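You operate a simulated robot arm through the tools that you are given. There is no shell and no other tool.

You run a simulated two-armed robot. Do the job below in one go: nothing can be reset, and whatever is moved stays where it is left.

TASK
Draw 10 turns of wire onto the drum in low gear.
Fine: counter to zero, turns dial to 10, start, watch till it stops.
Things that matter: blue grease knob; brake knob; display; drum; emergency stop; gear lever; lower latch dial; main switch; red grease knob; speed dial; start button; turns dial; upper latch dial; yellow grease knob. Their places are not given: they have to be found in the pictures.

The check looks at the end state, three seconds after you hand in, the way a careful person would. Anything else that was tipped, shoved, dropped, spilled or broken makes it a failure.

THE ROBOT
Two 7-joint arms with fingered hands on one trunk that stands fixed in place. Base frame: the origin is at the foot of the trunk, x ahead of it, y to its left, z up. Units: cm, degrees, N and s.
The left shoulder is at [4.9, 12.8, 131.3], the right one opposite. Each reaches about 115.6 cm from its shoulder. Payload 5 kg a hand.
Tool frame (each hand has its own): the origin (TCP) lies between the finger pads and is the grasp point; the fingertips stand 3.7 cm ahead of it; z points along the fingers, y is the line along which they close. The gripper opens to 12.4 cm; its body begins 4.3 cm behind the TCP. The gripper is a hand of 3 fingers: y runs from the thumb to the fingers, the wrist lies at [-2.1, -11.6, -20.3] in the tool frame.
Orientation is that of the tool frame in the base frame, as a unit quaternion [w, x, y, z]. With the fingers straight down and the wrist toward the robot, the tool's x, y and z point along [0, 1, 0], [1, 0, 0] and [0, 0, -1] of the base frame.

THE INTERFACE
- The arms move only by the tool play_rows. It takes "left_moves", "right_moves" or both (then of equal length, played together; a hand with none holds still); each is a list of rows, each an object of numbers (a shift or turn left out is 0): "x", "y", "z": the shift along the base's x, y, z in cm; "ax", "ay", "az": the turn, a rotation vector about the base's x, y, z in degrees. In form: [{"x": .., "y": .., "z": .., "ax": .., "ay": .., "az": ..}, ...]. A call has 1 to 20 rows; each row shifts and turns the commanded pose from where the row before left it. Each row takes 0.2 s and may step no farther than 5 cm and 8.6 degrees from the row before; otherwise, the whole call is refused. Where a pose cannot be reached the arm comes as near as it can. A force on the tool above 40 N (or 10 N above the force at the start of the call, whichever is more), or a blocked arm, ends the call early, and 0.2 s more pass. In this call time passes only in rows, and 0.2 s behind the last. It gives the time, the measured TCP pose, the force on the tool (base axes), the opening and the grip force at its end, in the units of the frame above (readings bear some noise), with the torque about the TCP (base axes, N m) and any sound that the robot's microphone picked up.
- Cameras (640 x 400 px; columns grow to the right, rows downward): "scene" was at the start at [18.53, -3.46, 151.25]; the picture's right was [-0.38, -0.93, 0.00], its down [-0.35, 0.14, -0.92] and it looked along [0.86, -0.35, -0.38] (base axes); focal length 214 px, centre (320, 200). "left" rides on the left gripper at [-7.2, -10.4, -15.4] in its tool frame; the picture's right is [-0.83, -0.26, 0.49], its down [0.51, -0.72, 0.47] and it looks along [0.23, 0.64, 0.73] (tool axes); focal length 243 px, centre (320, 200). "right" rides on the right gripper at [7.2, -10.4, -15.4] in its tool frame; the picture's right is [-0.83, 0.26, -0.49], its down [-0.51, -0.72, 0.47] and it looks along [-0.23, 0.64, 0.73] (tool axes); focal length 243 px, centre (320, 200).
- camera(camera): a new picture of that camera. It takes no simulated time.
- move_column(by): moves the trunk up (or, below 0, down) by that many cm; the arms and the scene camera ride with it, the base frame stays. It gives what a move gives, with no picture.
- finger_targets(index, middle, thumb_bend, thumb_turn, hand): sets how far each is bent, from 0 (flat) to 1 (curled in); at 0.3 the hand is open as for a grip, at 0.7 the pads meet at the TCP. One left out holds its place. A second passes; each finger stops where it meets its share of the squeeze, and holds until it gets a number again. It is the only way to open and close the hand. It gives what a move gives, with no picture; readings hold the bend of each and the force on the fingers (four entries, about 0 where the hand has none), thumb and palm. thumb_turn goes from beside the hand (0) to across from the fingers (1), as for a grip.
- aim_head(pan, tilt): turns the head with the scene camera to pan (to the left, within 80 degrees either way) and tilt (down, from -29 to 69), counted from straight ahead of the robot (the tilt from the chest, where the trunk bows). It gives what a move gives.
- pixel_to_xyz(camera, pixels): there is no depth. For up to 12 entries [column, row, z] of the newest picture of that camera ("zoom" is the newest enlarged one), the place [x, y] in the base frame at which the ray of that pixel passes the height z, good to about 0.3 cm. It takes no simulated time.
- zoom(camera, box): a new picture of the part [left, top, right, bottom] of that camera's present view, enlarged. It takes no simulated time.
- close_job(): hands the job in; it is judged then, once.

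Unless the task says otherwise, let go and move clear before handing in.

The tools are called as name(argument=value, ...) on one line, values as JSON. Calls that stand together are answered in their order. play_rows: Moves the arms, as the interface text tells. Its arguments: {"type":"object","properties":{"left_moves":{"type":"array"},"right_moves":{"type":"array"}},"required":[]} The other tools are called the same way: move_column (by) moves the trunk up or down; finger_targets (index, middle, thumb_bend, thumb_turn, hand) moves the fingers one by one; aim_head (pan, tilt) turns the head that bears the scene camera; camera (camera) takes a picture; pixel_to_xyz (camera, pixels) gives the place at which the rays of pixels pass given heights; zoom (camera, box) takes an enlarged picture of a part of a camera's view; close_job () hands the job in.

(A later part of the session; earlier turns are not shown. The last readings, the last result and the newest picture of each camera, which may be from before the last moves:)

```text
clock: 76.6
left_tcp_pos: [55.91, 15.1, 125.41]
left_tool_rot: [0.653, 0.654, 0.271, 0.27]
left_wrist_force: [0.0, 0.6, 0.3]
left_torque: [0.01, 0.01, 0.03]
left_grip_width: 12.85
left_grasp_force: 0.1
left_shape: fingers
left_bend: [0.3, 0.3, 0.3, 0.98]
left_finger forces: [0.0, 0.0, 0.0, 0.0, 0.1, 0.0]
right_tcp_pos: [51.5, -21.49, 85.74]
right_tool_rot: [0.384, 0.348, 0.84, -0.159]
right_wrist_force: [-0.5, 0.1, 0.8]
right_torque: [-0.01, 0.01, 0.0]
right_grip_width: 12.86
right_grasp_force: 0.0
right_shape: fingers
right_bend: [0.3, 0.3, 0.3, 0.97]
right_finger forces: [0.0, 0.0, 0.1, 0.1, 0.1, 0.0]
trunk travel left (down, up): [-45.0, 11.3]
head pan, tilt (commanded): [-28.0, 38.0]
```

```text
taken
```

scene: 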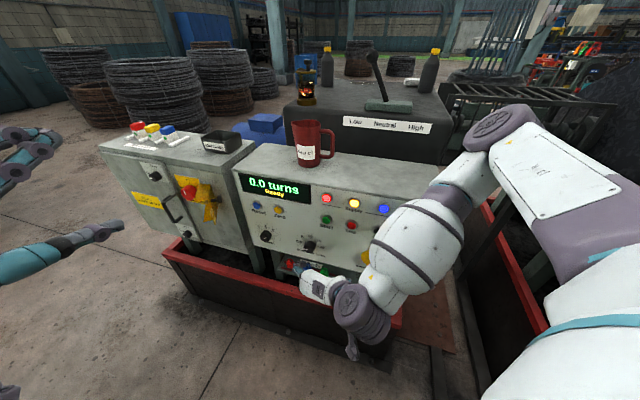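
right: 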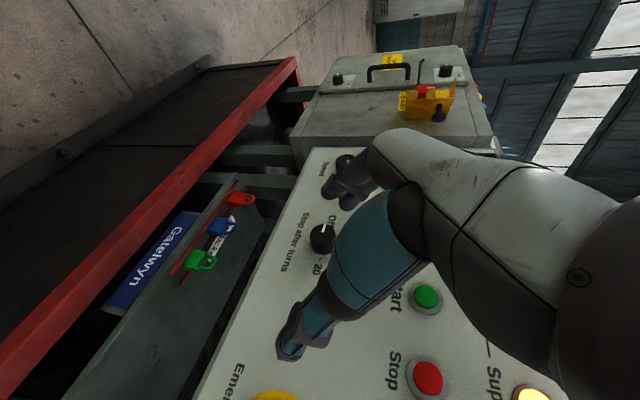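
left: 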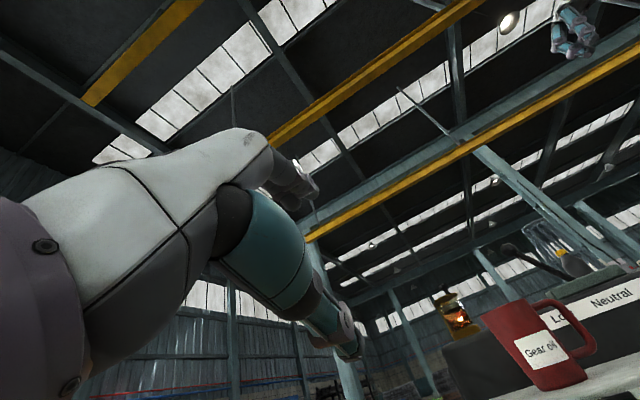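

It's reachable so far. I'll finish the pitch to face the panel squarely.

play_rows(right_moves=[{"ax": -5.78, "ay": -5.78}, {"ax": -5.78, "ay": -5.78}, {"ax": -5.78, "ay": -5.78}, {"ax": -5.78, "ay": -5.78}, {"ax": -5.78, "ay": -5.78}])

camera(camera="scene")

camera(camera="right")

```text
clock: 77.8
left_tcp_pos: [55.86, 15.07, 125.45]
left_tool_rot: [0.652, 0.654, 0.272, 0.269]
left_wrist_force: [-0.4, -0.3, 0.0]
left_torque: [-0.02, -0.01, 0.02]
left_grip_width: 12.89
left_grasp_force: 0.1
left_shape: fingers
left_bend: [0.3, 0.3, 0.3, 0.98]
left_finger forces: [0.0, 0.1, 0.1, 0.1, 0.0, 0.1]
right_tcp_pos: [57.48, -23.86, 86.84]
right_tool_rot: [0.65, 0.266, 0.659, -0.268]
right_wrist_force: [0.2, 0.1, -0.8]
right_torque: [0.0, 0.02, -0.02]
right_grip_width: 12.86
right_grasp_force: 0.1
right_shape: fingers
right_bend: [0.3, 0.3, 0.3, 0.97]
right_finger forces: [0.0, 0.0, 0.0, 0.0, 0.0, 0.0]
right hand out of reach, approached as far as the arm can: row 4, 5
trunk travel left (down, up): [-45.0, 11.3]
head pan, tilt (commanded): [-28.0, 38.0]
```

```text
taken
```

scene: 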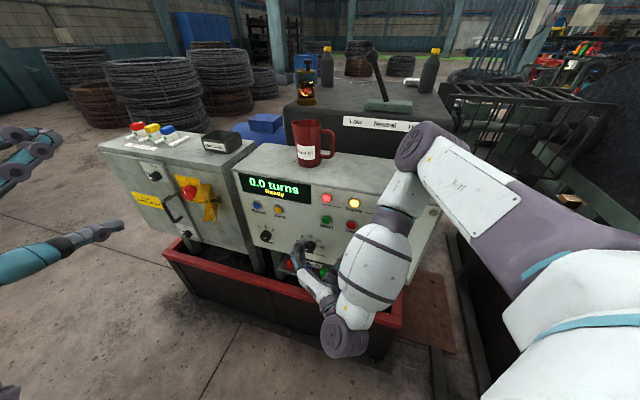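

```text
taken
```

right: 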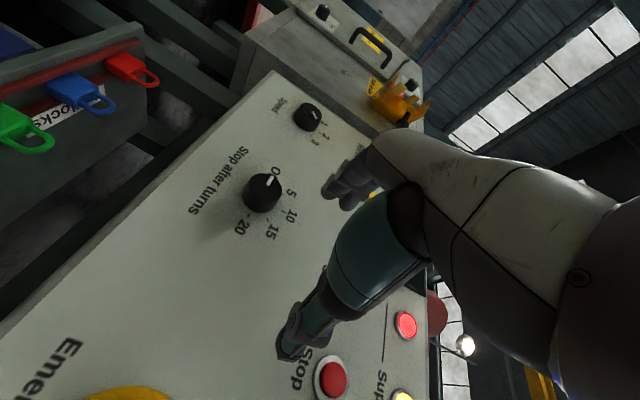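

The right hand now faces the panel squarely with its fingers to the left and thumb to the right, and the dial is visible at (262,193) in its camera. I'll slide parallel to the panel onto the dial's axis.

play_rows(right_moves=[{"x": 1.2, "y": 1.2, "z": -1.7}, {"x": 1.2, "y": 1.2, "z": -1.7}, {"x": 1.2, "y": 1.2, "z": -1.7}, {"x": 1.1, "y": 1.1, "z": -1.5}])

camera(camera="right")

zoom(camera="scene", box=[230, 170, 430, 350])

```text
clock: 78.8
left_tcp_pos: [55.78, 15.07, 125.42]
left_tool_rot: [0.653, 0.654, 0.271, 0.27]
left_wrist_force: [-0.8, -0.8, 0.3]
left_torque: [0.01, 0.01, 0.01]
left_grip_width: 12.87
left_grasp_force: 0.1
left_shape: fingers
left_bend: [0.3, 0.3, 0.3, 0.98]
left_finger forces: [0.1, 0.0, 0.1, 0.0, 0.1, 0.0]
right_tcp_pos: [62.53, -23.69, 85.66]
right_tool_rot: [0.652, 0.27, 0.655, -0.27]
right_wrist_force: [0.0, 0.3, 0.6]
right_torque: [-0.03, -0.02, 0.01]
right_grip_width: 12.88
right_grasp_force: 0.0
right_shape: fingers
right_bend: [0.3, 0.3, 0.3, 0.97]
right_finger forces: [0.0, 0.0, 0.0, 0.0, 0.0, 0.0]
right hand out of reach, approached as far as the arm can: row 1, 2, 3, 4
trunk travel left (down, up): [-45.0, 11.3]
head pan, tilt (commanded): [-28.0, 38.0]
```

```text
taken
```

right: 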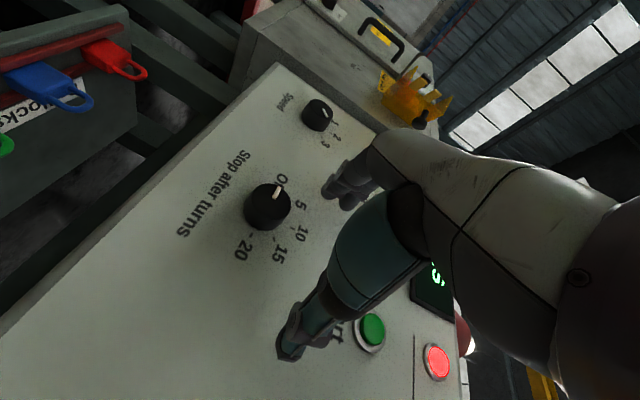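

```text
2.22 times, centred on (330, 260) of scene
```

zoom: 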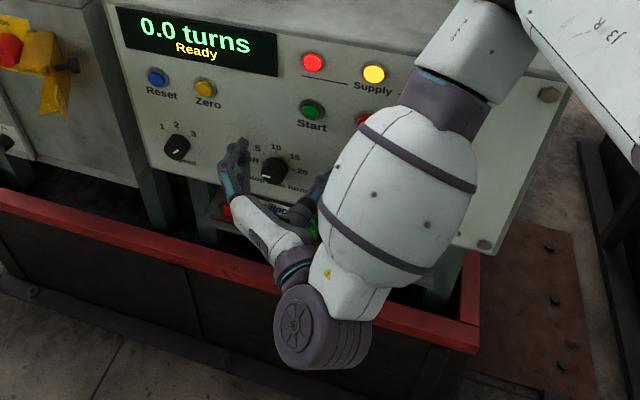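

At this trunk height a fully horizontal hand is at its limit near the dial. Tilting the fingers about 30° downward, with the closing line still parallel to the panel, is easier and still grips the knob. I'll do that while moving to a standoff on the dial's axis.

play_rows(right_moves=[{"x": -1.2, "y": 1.4, "z": 0, "ax": 5.3, "ay": 5.3}, {"x": -0.5, "y": 1.4, "z": 0, "ax": 5.3, "ay": 5.3}, {"x": 0.2, "y": 0.9, "z": -1, "ax": 5.3, "ay": 5.3}, {"x": 0.6, "y": 0.6, "z": -1.2, "ax": 5.3, "ay": 5.3}])

camera(camera="right")

zoom(camera="scene", box=[230, 170, 430, 350])

```text
clock: 79.8
left_tcp_pos: [55.8, 15.12, 125.62]
left_tool_rot: [0.653, 0.654, 0.271, 0.271]
left_wrist_force: [-0.2, -0.2, 0.2]
left_torque: [0.03, -0.01, 0.03]
left_grip_width: 12.9
left_grasp_force: 0.0
left_shape: fingers
left_bend: [0.3, 0.3, 0.3, 0.98]
left_finger forces: [0.0, 0.0, 0.1, 0.1, 0.1, 0.0]
right_tcp_pos: [61.66, -19.18, 83.5]
right_tool_rot: [0.46, 0.332, 0.801, -0.191]
right_wrist_force: [-0.3, -0.3, -0.2]
right_torque: [0.0, 0.0, -0.02]
right_grip_width: 12.84
right_grasp_force: 0.1
right_shape: fingers
right_bend: [0.3, 0.3, 0.3, 0.97]
right_finger forces: [0.1, 0.1, 0.1, 0.0, 0.0, 0.0]
trunk travel left (down, up): [-45.0, 11.3]
head pan, tilt (commanded): [-28.0, 38.0]
```

```text
taken
```

right: 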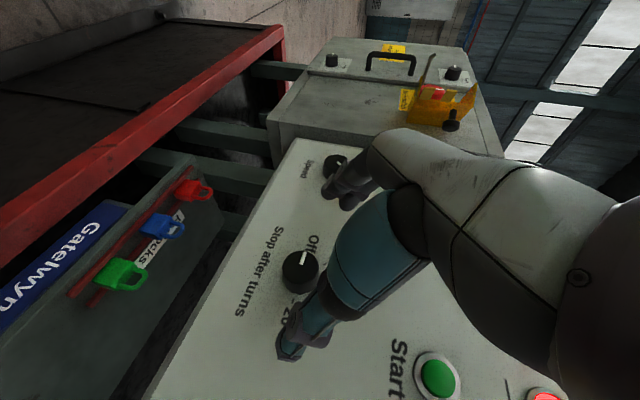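

```text
2.22 times, centred on (330, 260) of scene
```

zoom: 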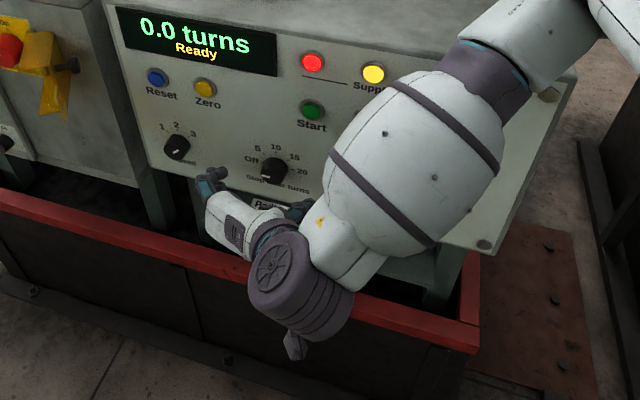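

That's reachable with no limit warnings: tool tilted 30° down, fingers left and thumb right of the dial. I'll verify the dial's exact position from this new right view and the scene.

zoom(camera="right", box=[240, 200, 400, 380])

pixel_to_xyz(camera="right", pixels=[[300, 267, 78], [300, 267, 82]])

zoom(camera="scene", box=[250, 210, 370, 290])

```text
2.22 times, centred on (320, 290) of right
```

zoom: 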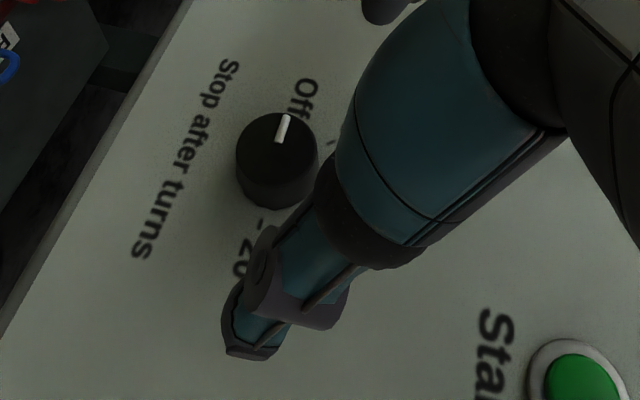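

```text
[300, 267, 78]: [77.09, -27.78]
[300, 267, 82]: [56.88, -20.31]
```

```text
5.00 times, centred on (310, 250) of scene
```

zoom: 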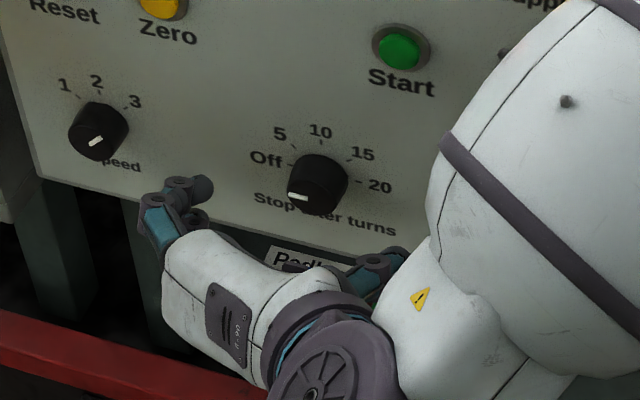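

The ray hits the cap at (67.1,-24.1,80.0), which confirms the position. I'll advance toward the dial with the hand open, stopping 1.5 cm short to check.

play_rows(right_moves=[{"x": 1.2, "y": -1.0, "z": -0.6}, {"x": 1.2, "y": -1.0, "z": -0.6}, {"x": 1.1, "y": -1.0, "z": -0.5}])

zoom(camera="right", box=[240, 160, 400, 380])

zoom(camera="scene", box=[250, 210, 370, 290])

```text
clock: 80.6
left_tcp_pos: [55.82, 14.98, 125.44]
left_tool_rot: [0.653, 0.653, 0.272, 0.271]
left_wrist_force: [0.3, -1.1, 0.0]
left_torque: [0.02, 0.0, 0.01]
left_grip_width: 12.87
left_grasp_force: 0.1
left_shape: fingers
left_bend: [0.3, 0.3, 0.3, 0.98]
left_finger forces: [0.0, 0.1, 0.1, 0.0, 0.0, 0.0]
right_tcp_pos: [65.09, -22.28, 81.87]
right_tool_rot: [0.461, 0.331, 0.801, -0.191]
right_wrist_force: [0.8, -0.6, -0.2]
right_torque: [0.02, -0.01, -0.01]
right_grip_width: 12.87
right_grasp_force: 0.1
right_shape: fingers
right_bend: [0.3, 0.3, 0.3, 0.97]
right_finger forces: [0.0, 0.0, 0.0, 0.1, 0.1, 0.0]
trunk travel left (down, up): [-45.0, 11.3]
head pan, tilt (commanded): [-28.0, 38.0]
```

```text
1.82 times, centred on (320, 270) of right
```

zoom: 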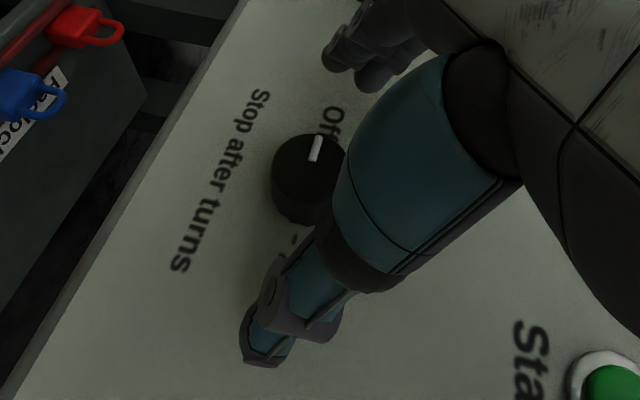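

```text
5.00 times, centred on (310, 250) of scene
```

zoom: 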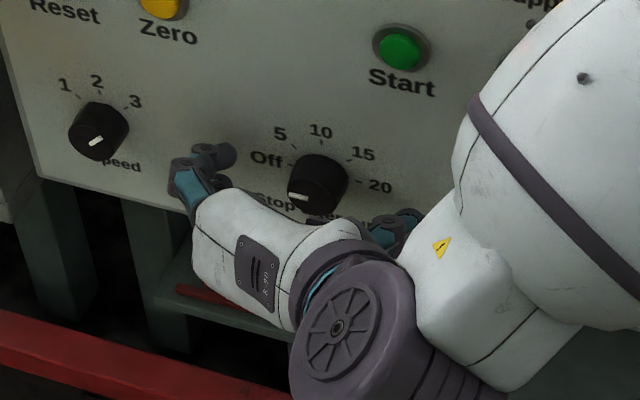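

The dial lies between the fingers (left) and thumb (right). I'll move in the last 1.4 cm and then close gently.

play_rows(right_moves=[{"x": 0.5, "y": -0.5, "z": -0.1}, {"x": 0.5, "y": -0.5, "z": -0.1}])

finger_targets(hand="right", index=0.5, middle=0.5, thumb_bend=0.5)

zoom(camera="scene", box=[250, 210, 370, 290])

zoom(camera="right", box=[240, 160, 400, 380])

```text
clock: 81.2
left_tcp_pos: [55.65, 15.2, 125.59]
left_tool_rot: [0.653, 0.653, 0.27, 0.27]
left_wrist_force: [-0.5, 0.1, 0.5]
left_torque: [0.01, -0.01, -0.02]
left_grip_width: 12.85
left_grasp_force: 0.0
left_shape: fingers
left_bend: [0.3, 0.3, 0.3, 0.98]
left_finger forces: [0.0, 0.0, 0.1, 0.1, 0.0, 0.1]
right_tcp_pos: [65.76, -23.14, 81.66]
right_tool_rot: [0.462, 0.33, 0.801, -0.19]
right_wrist_force: [-13.2, 10.1, 3.7]
right_torque: [0.12, -0.2, 1.13]
right_grip_width: 12.86
right_grasp_force: 7.7
right_shape: fingers
right_bend: [0.3, 0.3, 0.3, 0.97]
right_finger forces: [0.0, 16.0, 0.1, 0.0, 0.0, 0.0]
trunk travel left (down, up): [-45.0, 11.3]
head pan, tilt (commanded): [-28.0, 38.0]
```

```text
clock: 82.2
left_tcp_pos: [55.56, 15.44, 125.61]
left_tool_rot: [0.654, 0.653, 0.27, 0.27]
left_wrist_force: [0.1, 0.1, 0.6]
left_torque: [-0.03, 0.01, -0.04]
left_grip_width: 12.86
left_grasp_force: 0.2
left_shape: fingers
left_bend: [0.3, 0.3, 0.3, 0.98]
left_finger forces: [0.0, 0.0, 0.0, 0.0, 0.0, 0.0]
right_tcp_pos: [65.88, -22.97, 81.83]
right_tool_rot: [0.463, 0.329, 0.8, -0.191]
right_wrist_force: [-22.2, 28.3, 8.5]
right_torque: [0.3, -0.6, 2.8]
right_grip_width: 6.82
right_grasp_force: 17.6
right_shape: fingers
right_bend: [0.5, 0.3, 0.5, 1.0]
right_finger forces: [0.0, 35.1, 0.0, 0.1, 0.0, 0.0]
trunk travel left (down, up): [-45.0, 11.3]
head pan, tilt (commanded): [-28.0, 38.0]
```

```text
5.00 times, centred on (310, 250) of scene
```

zoom: 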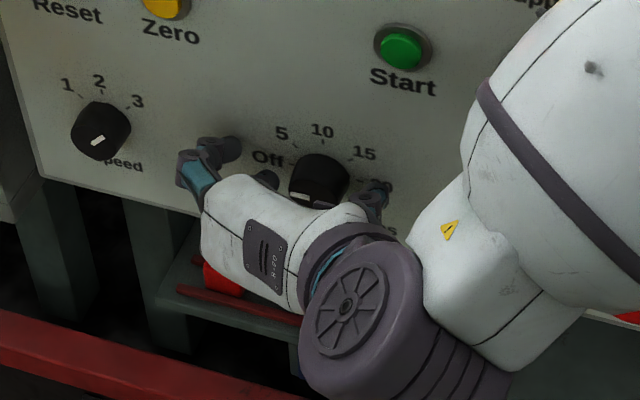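

```text
1.82 times, centred on (320, 270) of right
```

zoom: 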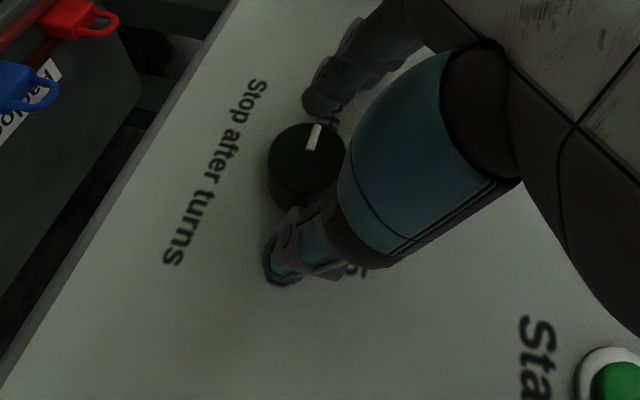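

The middle finger touched the panel (35 N) because it sits deeper at this tilt. I'll back off about 0.9 cm and retry the close.

play_rows(right_moves=[{"x": -0.35, "y": 0.35}, {"x": -0.35, "y": 0.35}])

zoom(camera="right", box=[240, 160, 400, 380])

zoom(camera="scene", box=[250, 210, 370, 290])

```text
clock: 82.8
left_tcp_pos: [55.87, 15.18, 125.48]
left_tool_rot: [0.653, 0.654, 0.271, 0.27]
left_wrist_force: [0.1, 0.4, 0.2]
left_torque: [-0.01, -0.02, 0.01]
left_grip_width: 12.87
left_grasp_force: 0.0
left_shape: fingers
left_bend: [0.3, 0.3, 0.3, 0.98]
left_finger forces: [0.1, 0.1, 0.0, 0.0, 0.1, 0.0]
right_tcp_pos: [65.57, -22.75, 81.55]
right_tool_rot: [0.462, 0.332, 0.799, -0.193]
right_wrist_force: [-3.6, 6.4, -1.2]
right_torque: [0.01, 0.08, 0.58]
right_grip_width: 6.82
right_grasp_force: 3.3
right_shape: fingers
right_bend: [0.5, 0.37, 0.5, 1.0]
right_finger forces: [0.0, 7.3, 0.1, 0.1, 0.1, 0.0]
trunk travel left (down, up): [-45.0, 11.3]
head pan, tilt (commanded): [-28.0, 38.0]
```

```text
1.82 times, centred on (320, 270) of right
```

zoom: 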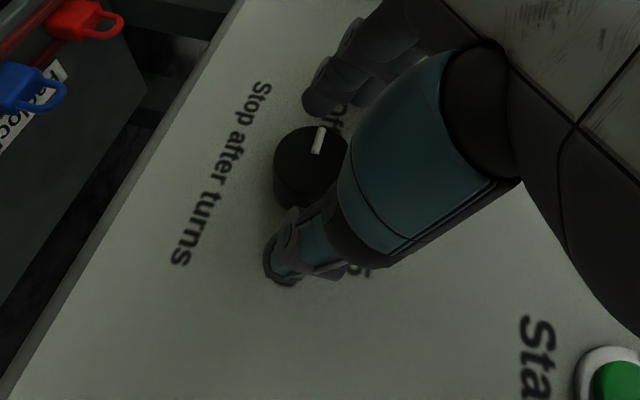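

```text
5.00 times, centred on (310, 250) of scene
```

zoom: 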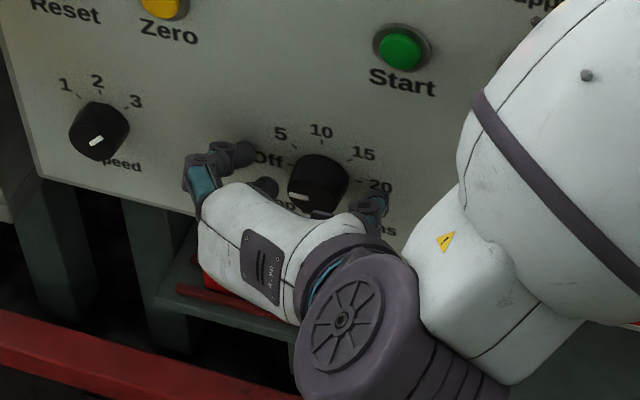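

The middle finger still reads 7 N. I'll back off slightly more, then close further.

play_rows(right_moves=[{"x": -0.3, "y": 0.3}])

finger_targets(hand="right", index=0.58, middle=0.58, thumb_bend=0.58)

zoom(camera="right", box=[240, 160, 400, 380])

zoom(camera="scene", box=[250, 210, 370, 290])

```text
clock: 83.2
left_tcp_pos: [55.9, 15.07, 125.45]
left_tool_rot: [0.653, 0.654, 0.271, 0.27]
left_wrist_force: [-0.3, 0.2, -0.2]
left_torque: [0.01, 0.02, 0.02]
left_grip_width: 12.87
left_grasp_force: 0.0
left_shape: fingers
left_bend: [0.3, 0.3, 0.3, 0.98]
left_finger forces: [0.0, 0.0, 0.0, 0.1, 0.1, 0.0]
right_tcp_pos: [65.26, -22.4, 81.56]
right_tool_rot: [0.462, 0.332, 0.8, -0.191]
right_wrist_force: [1.1, 0.5, 0.4]
right_torque: [0.0, -0.01, -0.01]
right_grip_width: 6.85
right_grasp_force: 0.1
right_shape: fingers
right_bend: [0.5, 0.4, 0.5, 1.0]
right_finger forces: [0.0, 0.1, 0.1, 0.0, 0.0, 0.0]
trunk travel left (down, up): [-45.0, 11.3]
head pan, tilt (commanded): [-28.0, 38.0]
```

```text
clock: 84.2
left_tcp_pos: [55.8, 15.09, 125.36]
left_tool_rot: [0.653, 0.654, 0.27, 0.269]
left_wrist_force: [0.3, 0.0, -0.4]
left_torque: [-0.02, 0.0, 0.01]
left_grip_width: 12.88
left_grasp_force: 0.1
left_shape: fingers
left_bend: [0.3, 0.3, 0.3, 0.98]
left_finger forces: [0.1, 0.0, 0.0, 0.0, 0.0, 0.0]
right_tcp_pos: [65.1, -22.32, 81.71]
right_tool_rot: [0.462, 0.331, 0.8, -0.192]
right_wrist_force: [0.1, 0.1, -0.2]
right_torque: [-0.03, 0.0, 0.0]
right_grip_width: 4.7
right_grasp_force: 0.1
right_shape: fingers
right_bend: [0.57, 0.57, 0.57, 1.0]
right_finger forces: [0.1, 0.0, 0.1, 0.1, 0.0, 0.1]
trunk travel left (down, up): [-45.0, 11.3]
head pan, tilt (commanded): [-28.0, 38.0]
```

```text
1.82 times, centred on (320, 270) of right
```

zoom: 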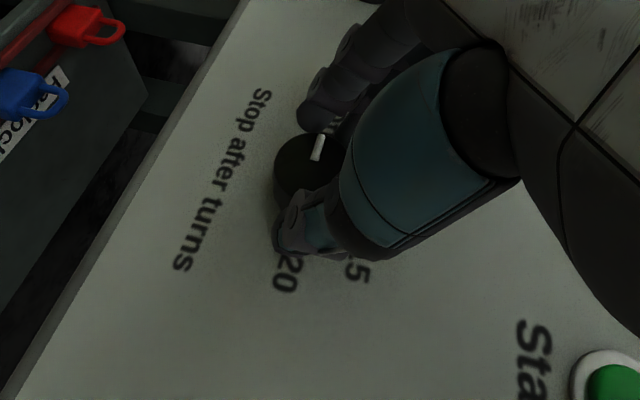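

```text
5.00 times, centred on (310, 250) of scene
```

zoom: 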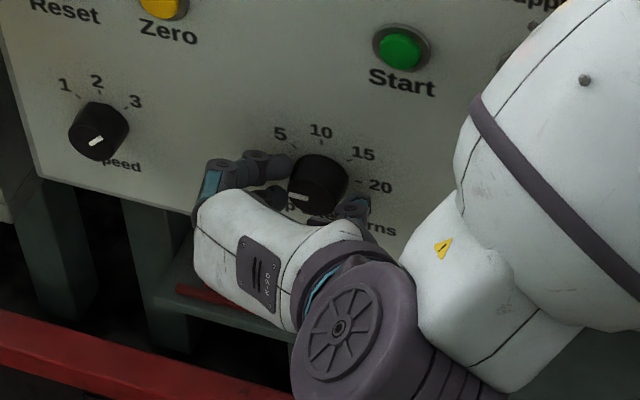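

The opening is 4.7 cm with no contact yet. I'll close a bit more onto the knob.

finger_targets(hand="right", index=0.66, middle=0.66, thumb_bend=0.66)

zoom(camera="right", box=[240, 160, 400, 380])

zoom(camera="scene", box=[250, 210, 370, 290])

```text
clock: 85.2
left_tcp_pos: [55.88, 15.11, 125.5]
left_tool_rot: [0.653, 0.654, 0.271, 0.27]
left_wrist_force: [-1.0, 0.1, 0.0]
left_torque: [-0.07, -0.03, 0.0]
left_grip_width: 12.85
left_grasp_force: 0.1
left_shape: fingers
left_bend: [0.3, 0.3, 0.3, 0.98]
left_finger forces: [0.0, 0.1, 0.0, 0.0, 0.1, 0.0]
right_tcp_pos: [65.11, -22.29, 81.62]
right_tool_rot: [0.462, 0.33, 0.8, -0.191]
right_wrist_force: [6.2, 6.1, 1.6]
right_torque: [0.07, -0.15, 0.34]
right_grip_width: 3.83
right_grasp_force: 9.9
right_shape: fingers
right_bend: [0.59, 0.61, 0.61, 1.0]
right_finger forces: [7.2, 7.2, 0.0, 0.0, 6.1, 0.0]
trunk travel left (down, up): [-45.0, 11.3]
head pan, tilt (commanded): [-28.0, 38.0]
```

```text
1.82 times, centred on (320, 270) of right
```

zoom: 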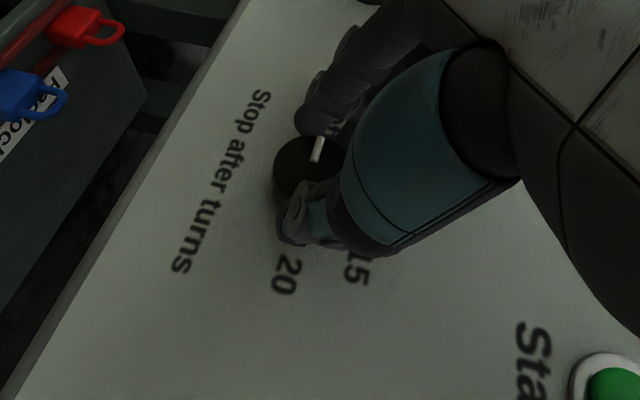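

```text
5.00 times, centred on (310, 250) of scene
```

zoom: 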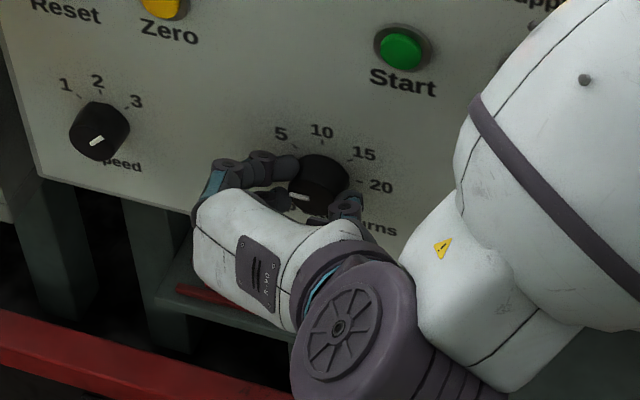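

The knob is gripped (about 7 N per finger, 6 N on the thumb). I'll now rotate the hand clockwise about the knob's axis, starting with 22.5°.

play_rows(right_moves=[{"x": -0.15, "y": -0.15, "z": -0.03, "ax": 5.3, "ay": -5.3}, {"x": -0.14, "y": -0.14, "z": -0.06, "ax": 5.3, "ay": -5.3}, {"x": -0.14, "y": -0.14, "z": -0.09, "ax": 5.3, "ay": -5.3}])

zoom(camera="right", box=[240, 160, 400, 380])

zoom(camera="scene", box=[250, 210, 370, 290])

```text
clock: 86.0
left_tcp_pos: [55.74, 15.23, 125.34]
left_tool_rot: [0.653, 0.654, 0.27, 0.269]
left_wrist_force: [0.0, 0.2, -0.5]
left_torque: [-0.03, -0.01, 0.01]
left_grip_width: 12.87
left_grasp_force: 0.1
left_shape: fingers
left_bend: [0.3, 0.3, 0.3, 0.98]
left_finger forces: [0.1, 0.0, 0.1, 0.0, 0.1, 0.1]
right_tcp_pos: [64.68, -22.76, 81.41]
right_tool_rot: [0.518, 0.415, 0.748, -0.031]
right_wrist_force: [5.3, 6.8, 5.7]
right_torque: [-0.03, -0.22, 0.32]
right_grip_width: 3.81
right_grasp_force: 10.9
right_shape: fingers
right_bend: [0.59, 0.61, 0.62, 1.0]
right_finger forces: [7.8, 7.8, 0.0, 0.1, 5.8, 0.1]
trunk travel left (down, up): [-45.0, 11.3]
head pan, tilt (commanded): [-28.0, 38.0]
```

```text
1.82 times, centred on (320, 270) of right
```

zoom: 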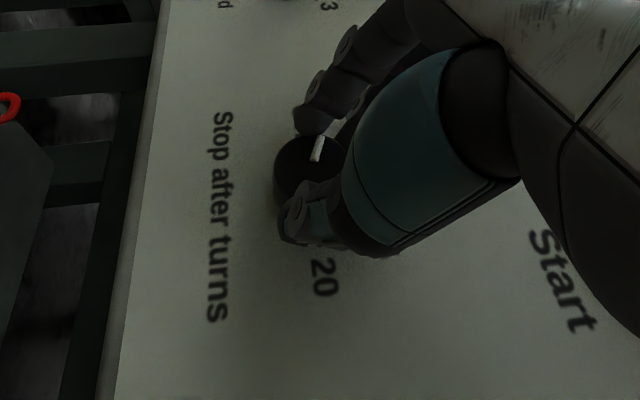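

```text
5.00 times, centred on (310, 250) of scene
```

zoom: 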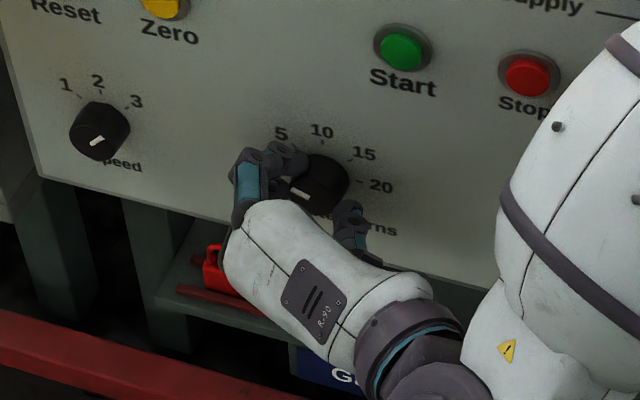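

The knob turns with the hand: in the right view the labels rotated while the mark stayed fixed to the fingers. I'll continue another 22.5°.

play_rows(right_moves=[{"x": -0.13, "y": -0.13, "z": -0.11, "ax": 5.3, "ay": -5.3}, {"x": -0.12, "y": -0.12, "z": -0.13, "ax": 5.3, "ay": -5.3}, {"x": -0.1, "y": -0.1, "z": -0.155, "ax": 5.3, "ay": -5.3}])

zoom(camera="right", box=[240, 160, 400, 380])

zoom(camera="scene", box=[250, 210, 370, 290])

```text
clock: 86.8
left_tcp_pos: [55.74, 15.19, 125.6]
left_tool_rot: [0.653, 0.653, 0.271, 0.271]
left_wrist_force: [-0.3, 0.3, 0.4]
left_torque: [0.04, -0.01, 0.01]
left_grip_width: 12.87
left_grasp_force: 0.1
left_shape: fingers
left_bend: [0.3, 0.3, 0.3, 0.98]
left_finger forces: [0.0, 0.0, 0.0, 0.1, 0.0, 0.1]
right_tcp_pos: [64.32, -24.09, 82.58]
right_tool_rot: [0.552, 0.483, 0.667, 0.13]
right_wrist_force: [-4.2, 7.4, -4.3]
right_torque: [0.06, 0.17, 0.16]
right_grip_width: 3.37
right_grasp_force: 7.6
right_shape: fingers
right_bend: [0.61, 0.67, 0.62, 1.0]
right_finger forces: [3.8, 6.6, 0.0, 0.0, 4.3, 0.0]
right hand out of reach, approached as far as the arm can: row 3
trunk travel left (down, up): [-45.0, 11.3]
head pan, tilt (commanded): [-28.0, 38.0]
```

```text
1.82 times, centred on (320, 270) of right
```

zoom: 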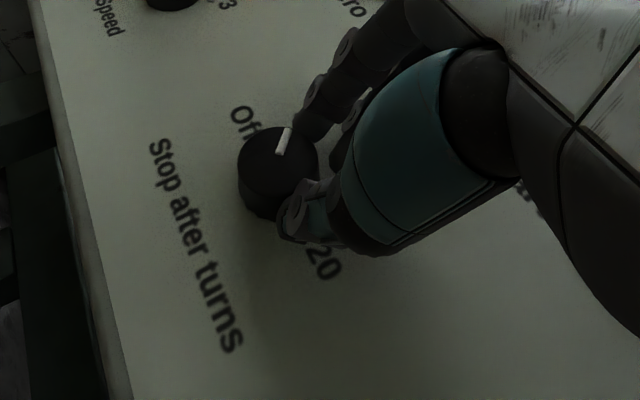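

```text
5.00 times, centred on (310, 250) of scene
```

zoom: 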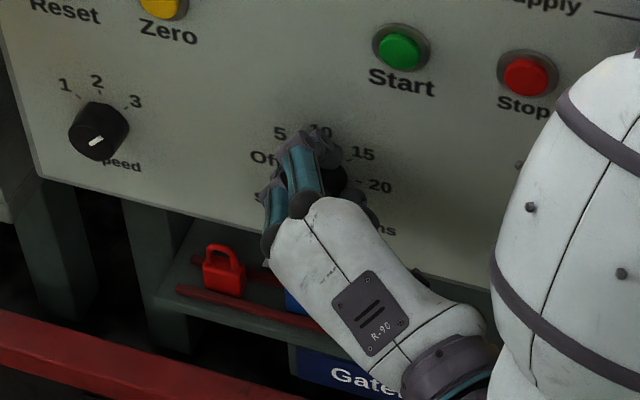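

The last row ran out of reach and the grip slipped slightly, but the mark is now about 45–50° past Off, at "5". I'll release, back off and regrip for the second 45°.

finger_targets(hand="right", index=0.5, middle=0.54, thumb_bend=0.5)

play_rows(right_moves=[{"x": -0.8, "y": 0.8}, {"x": -1, "y": 1}, {"x": -1, "y": 1}])

zoom(camera="right", box=[200, 160, 400, 380])

zoom(camera="scene", box=[250, 210, 370, 290])

```text
clock: 87.8
left_tcp_pos: [55.69, 15.18, 125.45]
left_tool_rot: [0.653, 0.654, 0.271, 0.27]
left_wrist_force: [0.0, 0.6, 0.1]
left_torque: [-0.01, -0.01, -0.02]
left_grip_width: 12.87
left_grasp_force: 0.0
left_shape: fingers
left_bend: [0.3, 0.3, 0.3, 0.98]
left_finger forces: [0.1, 0.0, 0.1, 0.0, 0.0, 0.0]
right_tcp_pos: [64.44, -24.05, 82.58]
right_tool_rot: [0.552, 0.482, 0.668, 0.129]
right_wrist_force: [-11.7, 6.3, -4.7]
right_torque: [-0.01, 0.01, 0.02]
right_grip_width: 6.69
right_grasp_force: 6.0
right_shape: fingers
right_bend: [0.5, 0.59, 0.5, 1.0]
right_finger forces: [0.2, 13.2, 0.0, 0.0, 0.1, 0.0]
trunk travel left (down, up): [-45.0, 11.3]
head pan, tilt (commanded): [-28.0, 38.0]
```

```text
clock: 88.6
left_tcp_pos: [55.81, 15.06, 125.51]
left_tool_rot: [0.653, 0.654, 0.27, 0.269]
left_wrist_force: [0.2, 0.1, -0.8]
left_torque: [0.01, 0.0, -0.05]
left_grip_width: 12.91
left_grasp_force: 0.1
left_shape: fingers
left_bend: [0.3, 0.3, 0.3, 0.98]
left_finger forces: [0.1, 0.1, 0.0, 0.1, 0.0, 0.0]
right_tcp_pos: [62.13, -22.27, 84.24]
right_tool_rot: [0.553, 0.482, 0.667, 0.13]
right_wrist_force: [-0.5, -0.5, -0.5]
right_torque: [0.02, 0.02, -0.03]
right_grip_width: 6.7
right_grasp_force: 0.1
right_shape: fingers
right_bend: [0.5, 0.54, 0.5, 1.0]
right_finger forces: [0.0, 0.1, 0.1, 0.0, 0.0, 0.0]
right hand out of reach, approached as far as the arm can: row 1, 2, 3
trunk travel left (down, up): [-45.0, 11.3]
head pan, tilt (commanded): [-28.0, 38.0]
```

```text
1.82 times, centred on (300, 270) of right
```

zoom: 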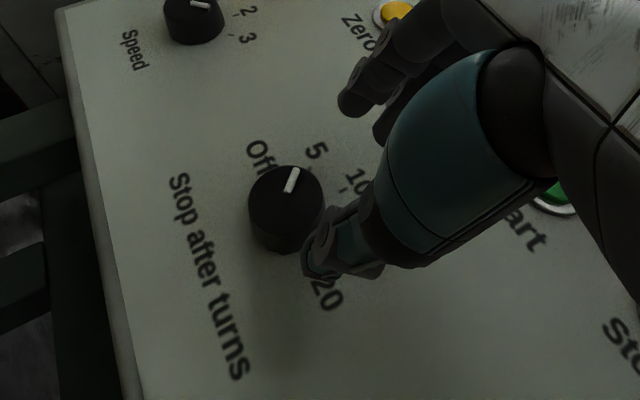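

```text
5.00 times, centred on (310, 250) of scene
```

zoom: 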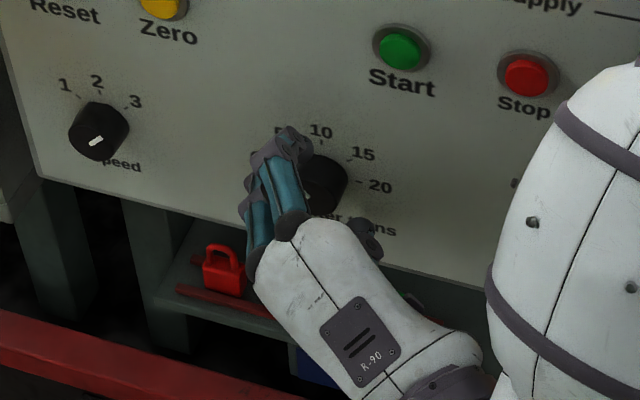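

The mark now points at about "5" (in the right view the mark runs parallel to the 5 tick). I'll rotate the open hand back about 57° at standoff to regrip.

finger_targets(hand="right", index=0.45, middle=0.45, thumb_bend=0.45)

play_rows(right_moves=[{"x": -0.2, "y": 0.6, "z": -0.3, "ax": -5.09, "ay": 5.09}, {"x": 0.1, "y": 0.5, "z": -0.3, "ax": -5.09, "ay": 5.09}, {"x": 0.1, "y": 0.4, "z": -0.3, "ax": -5.09, "ay": 5.09}, {"x": 0.1, "y": 0.4, "z": -0.3, "ax": -5.09, "ay": 5.09}, {"x": 0.1, "y": 0.4, "z": -0.4, "ax": -5.09, "ay": 5.09}, {"x": 0.15, "y": 0.35, "z": -0.4, "ax": -5.09, "ay": 5.09}, {"x": 0.15, "y": 0.35, "z": -0.3, "ax": -5.09, "ay": 5.09}, {"x": 0.15, "y": 0.3, "z": -0.3, "ax": -5.09, "ay": 5.09}])

zoom(camera="right", box=[200, 160, 400, 380])

zoom(camera="scene", box=[250, 210, 370, 290])

```text
clock: 89.6
left_tcp_pos: [55.78, 14.97, 125.51]
left_tool_rot: [0.653, 0.654, 0.271, 0.27]
left_wrist_force: [0.6, -0.2, 0.9]
left_torque: [-0.02, -0.01, 0.01]
left_grip_width: 12.88
left_grasp_force: 0.2
left_shape: fingers
left_bend: [0.3, 0.3, 0.3, 0.98]
left_finger forces: [0.0, 0.1, 0.0, 0.0, 0.1, 0.0]
right_tcp_pos: [62.08, -22.26, 84.18]
right_tool_rot: [0.553, 0.482, 0.667, 0.13]
right_wrist_force: [-0.2, 0.0, 0.3]
right_torque: [0.02, -0.01, -0.01]
right_grip_width: 8.24
right_grasp_force: 0.0
right_shape: fingers
right_bend: [0.45, 0.45, 0.45, 0.99]
right_finger forces: [0.0, 0.0, 0.0, 0.1, 0.0, 0.0]
trunk travel left (down, up): [-45.0, 11.3]
head pan, tilt (commanded): [-28.0, 38.0]
```

```text
clock: 91.4
left_tcp_pos: [55.88, 15.16, 125.33]
left_tool_rot: [0.653, 0.654, 0.271, 0.269]
left_wrist_force: [0.0, -0.3, 0.5]
left_torque: [0.02, 0.02, -0.03]
left_grip_width: 12.88
left_grasp_force: 0.1
left_shape: fingers
left_bend: [0.3, 0.3, 0.3, 0.98]
left_finger forces: [0.0, 0.0, 0.0, 0.0, 0.1, 0.0]
right_tcp_pos: [62.83, -18.96, 81.57]
right_tool_rot: [0.422, 0.278, 0.816, -0.28]
right_wrist_force: [0.7, -0.1, 0.2]
right_torque: [-0.04, 0.0, 0.02]
right_grip_width: 8.25
right_grasp_force: 0.1
right_shape: fingers
right_bend: [0.45, 0.45, 0.45, 0.99]
right_finger forces: [0.0, 0.1, 0.0, 0.0, 0.1, 0.0]
trunk travel left (down, up): [-45.0, 11.3]
head pan, tilt (commanded): [-28.0, 38.0]
```

```text
1.82 times, centred on (300, 270) of right
```

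zoom: 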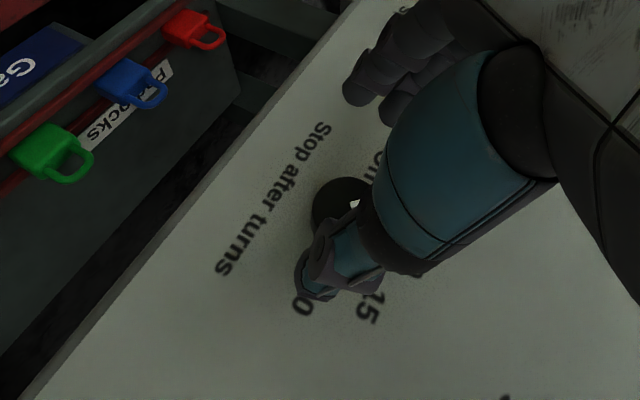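

```text
5.00 times, centred on (310, 250) of scene
```

zoom: 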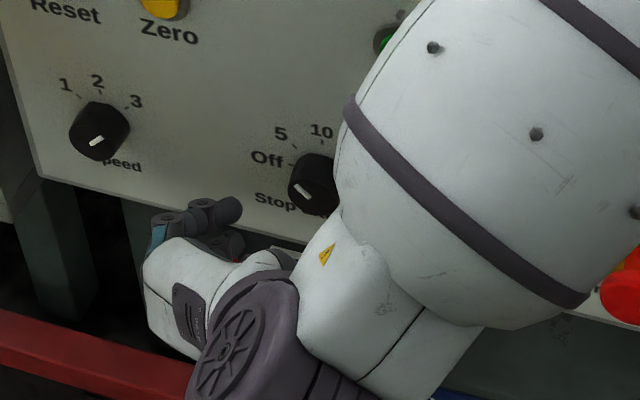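

The scene shows the mark now pointing up-left to "5". I'll approach the knob again along the normal, with the opening at 8.2 cm.

play_rows(right_moves=[{"x": 0.9, "y": -0.9}, {"x": 0.9, "y": -0.9}, {"x": 0.6, "y": -0.6}, {"x": 0.4, "y": -0.4}])

zoom(camera="right", box=[240, 160, 400, 380])

zoom(camera="scene", box=[250, 210, 370, 290])

```text
clock: 92.4
left_tcp_pos: [55.86, 15.1, 125.43]
left_tool_rot: [0.653, 0.653, 0.271, 0.271]
left_wrist_force: [0.0, -0.2, -0.2]
left_torque: [0.0, -0.01, 0.02]
left_grip_width: 12.84
left_grasp_force: 0.0
left_shape: fingers
left_bend: [0.3, 0.3, 0.3, 0.98]
left_finger forces: [0.0, 0.1, 0.0, 0.0, 0.0, 0.1]
right_tcp_pos: [65.57, -21.86, 81.52]
right_tool_rot: [0.422, 0.279, 0.816, -0.278]
right_wrist_force: [0.1, 0.2, -0.1]
right_torque: [0.0, 0.0, 0.0]
right_grip_width: 8.24
right_grasp_force: 0.1
right_shape: fingers
right_bend: [0.45, 0.45, 0.45, 0.99]
right_finger forces: [0.0, 0.0, 0.0, 0.0, 0.0, 0.0]
trunk travel left (down, up): [-45.0, 11.3]
head pan, tilt (commanded): [-28.0, 38.0]
```

```text
1.82 times, centred on (320, 270) of right
```

zoom: 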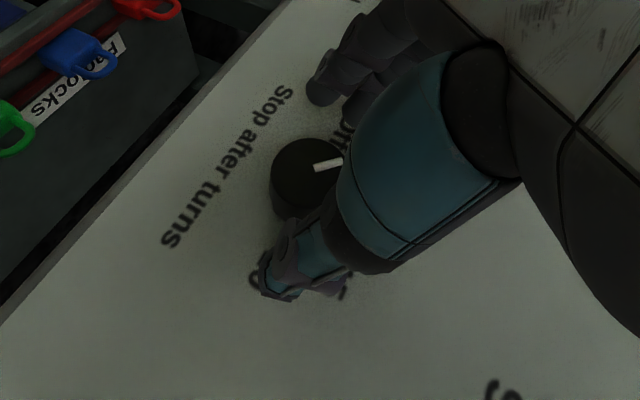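

```text
5.00 times, centred on (310, 250) of scene
```

zoom: 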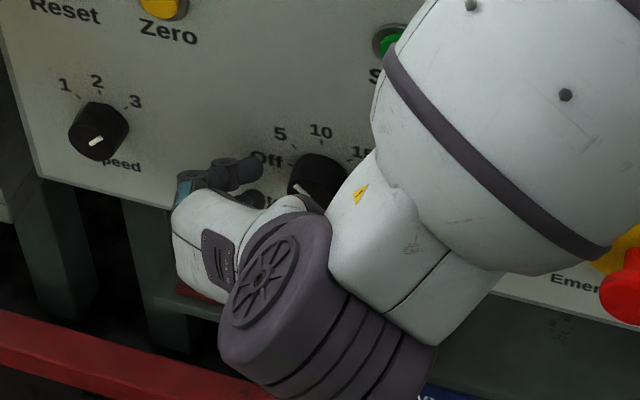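

The knob sits between the fingers and thumb with no contact force. I'll close onto it.

finger_targets(hand="right", index=0.66, middle=0.66, thumb_bend=0.66)

zoom(camera="right", box=[240, 160, 400, 380])

```text
clock: 93.4
left_tcp_pos: [55.97, 15.19, 125.41]
left_tool_rot: [0.653, 0.654, 0.271, 0.27]
left_wrist_force: [-0.3, -0.3, -0.3]
left_torque: [0.02, 0.02, 0.02]
left_grip_width: 12.89
left_grasp_force: 0.1
left_shape: fingers
left_bend: [0.3, 0.3, 0.3, 0.98]
left_finger forces: [0.0, 0.0, 0.0, 0.0, 0.1, 0.0]
right_tcp_pos: [65.5, -21.82, 81.61]
right_tool_rot: [0.421, 0.28, 0.817, -0.278]
right_wrist_force: [0.6, 0.0, -0.9]
right_torque: [0.07, -0.03, 0.06]
right_grip_width: 3.83
right_grasp_force: 8.7
right_shape: fingers
right_bend: [0.6, 0.63, 0.6, 1.0]
right_finger forces: [4.7, 4.6, 0.1, 0.0, 8.7, 0.0]
trunk travel left (down, up): [-45.0, 11.3]
head pan, tilt (commanded): [-28.0, 38.0]
```

```text
1.82 times, centred on (320, 270) of right
```

zoom: 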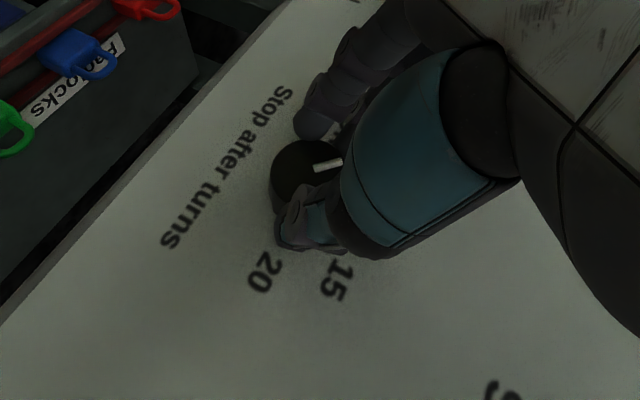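

The grip is well balanced (about 9 N each side, no net force). I'll turn 45° more clockwise about the knob's axis.

play_rows(right_moves=[{"x": -0.15, "y": -0.15, "z": 0.04, "ax": 5.3, "ay": -5.3}, {"x": -0.15, "y": -0.15, "z": 0.01, "ax": 5.3, "ay": -5.3}, {"x": -0.15, "y": -0.15, "z": -0.02, "ax": 5.3, "ay": -5.3}, {"x": -0.15, "y": -0.15, "z": -0.045, "ax": 5.3, "ay": -5.3}, {"x": -0.14, "y": -0.14, "z": -0.07, "ax": 5.3, "ay": -5.3}, {"x": -0.13, "y": -0.13, "z": -0.1, "ax": 5.3, "ay": -5.3}])

zoom(camera="right", box=[240, 160, 400, 380])

zoom(camera="scene", box=[250, 210, 370, 290])

```text
clock: 94.8
left_tcp_pos: [55.59, 15.28, 125.4]
left_tool_rot: [0.653, 0.654, 0.271, 0.27]
left_wrist_force: [-0.3, 0.0, 0.9]
left_torque: [0.02, 0.04, -0.01]
left_grip_width: 12.87
left_grasp_force: 0.0
left_shape: fingers
left_bend: [0.3, 0.3, 0.3, 0.98]
left_finger forces: [0.1, 0.1, 0.0, 0.1, 0.0, 0.0]
right_tcp_pos: [64.71, -22.58, 81.52]
right_tool_rot: [0.536, 0.446, 0.715, 0.04]
right_wrist_force: [-3.5, -0.1, 4.2]
right_torque: [-0.1, -0.05, -0.05]
right_grip_width: 3.78
right_grasp_force: 10.5
right_shape: fingers
right_bend: [0.61, 0.63, 0.6, 1.0]
right_finger forces: [4.6, 6.2, 0.0, 0.0, 10.0, 0.0]
trunk travel left (down, up): [-45.0, 11.3]
head pan, tilt (commanded): [-28.0, 38.0]
```

```text
1.82 times, centred on (320, 270) of right
```

zoom: 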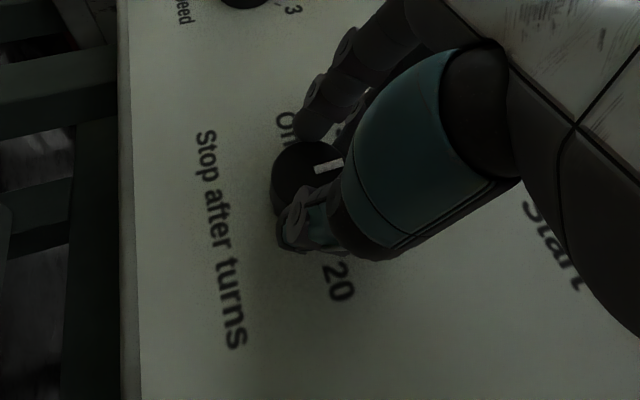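

```text
5.00 times, centred on (310, 250) of scene
```

zoom: 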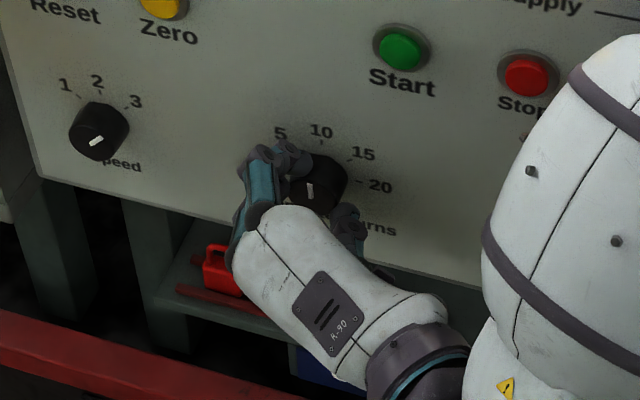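

The mark is now vertical in the scene view (308,183)–(312,199), pointing up at "10". I'll open the hand and back off to verify.

finger_targets(hand="right", index=0.47, middle=0.47, thumb_bend=0.45)

play_rows(right_moves=[{"x": -0.7, "y": 0.7}, {"x": -0.9, "y": 0.9}, {"x": -0.9, "y": 0.9}])

zoom(camera="right", box=[200, 160, 400, 380])

zoom(camera="scene", box=[250, 210, 370, 290])

```text
clock: 95.8
left_tcp_pos: [55.76, 15.03, 125.5]
left_tool_rot: [0.653, 0.654, 0.271, 0.27]
left_wrist_force: [-0.5, -0.6, 0.4]
left_torque: [-0.01, 0.03, 0.03]
left_grip_width: 12.86
left_grasp_force: 0.0
left_shape: fingers
left_bend: [0.3, 0.3, 0.3, 0.98]
left_finger forces: [0.1, 0.0, 0.1, 0.0, 0.0, 0.0]
right_tcp_pos: [64.68, -22.69, 81.5]
right_tool_rot: [0.535, 0.447, 0.716, 0.039]
right_wrist_force: [-0.1, 0.1, 0.6]
right_torque: [0.02, 0.01, -0.01]
right_grip_width: 7.91
right_grasp_force: 0.0
right_shape: fingers
right_bend: [0.47, 0.47, 0.45, 0.99]
right_finger forces: [0.1, 0.1, 0.0, 0.0, 0.0, 0.0]
trunk travel left (down, up): [-45.0, 11.3]
head pan, tilt (commanded): [-28.0, 38.0]
```

```text
clock: 96.6
left_tcp_pos: [55.87, 15.14, 125.54]
left_tool_rot: [0.653, 0.654, 0.271, 0.27]
left_wrist_force: [0.2, 0.0, 0.0]
left_torque: [0.01, 0.01, 0.01]
left_grip_width: 12.87
left_grasp_force: 0.1
left_shape: fingers
left_bend: [0.3, 0.3, 0.3, 0.98]
left_finger forces: [0.0, 0.0, 0.0, 0.0, 0.0, 0.0]
right_tcp_pos: [62.41, -20.56, 81.76]
right_tool_rot: [0.534, 0.446, 0.717, 0.04]
right_wrist_force: [0.5, -0.5, -0.2]
right_torque: [-0.01, 0.01, -0.03]
right_grip_width: 7.93
right_grasp_force: 0.1
right_shape: fingers
right_bend: [0.47, 0.47, 0.45, 0.99]
right_finger forces: [0.0, 0.0, 0.1, 0.1, 0.0, 0.0]
right hand out of reach, approached as far as the arm can: row 3
trunk travel left (down, up): [-45.0, 11.3]
head pan, tilt (commanded): [-28.0, 38.0]
```

```text
1.82 times, centred on (300, 270) of right
```

zoom: 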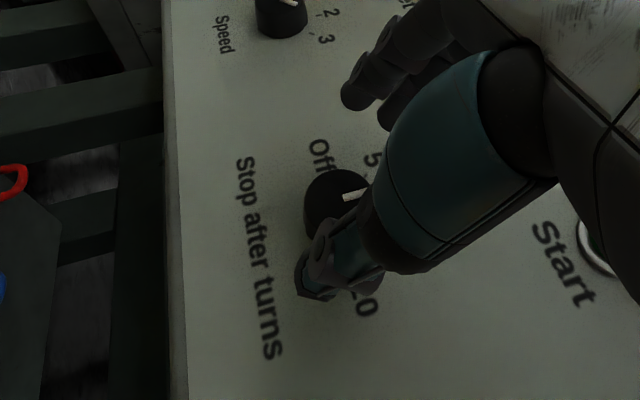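

```text
5.00 times, centred on (310, 250) of scene
```

zoom: 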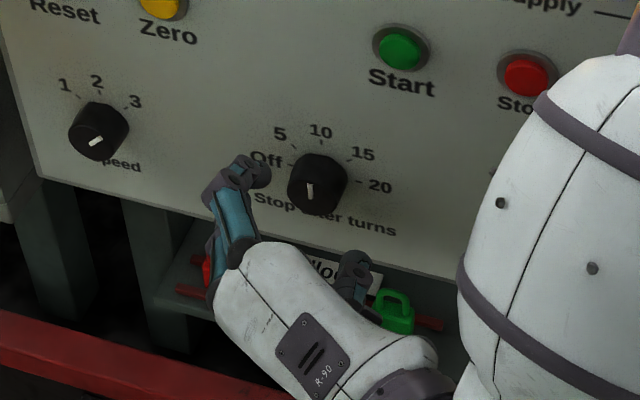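

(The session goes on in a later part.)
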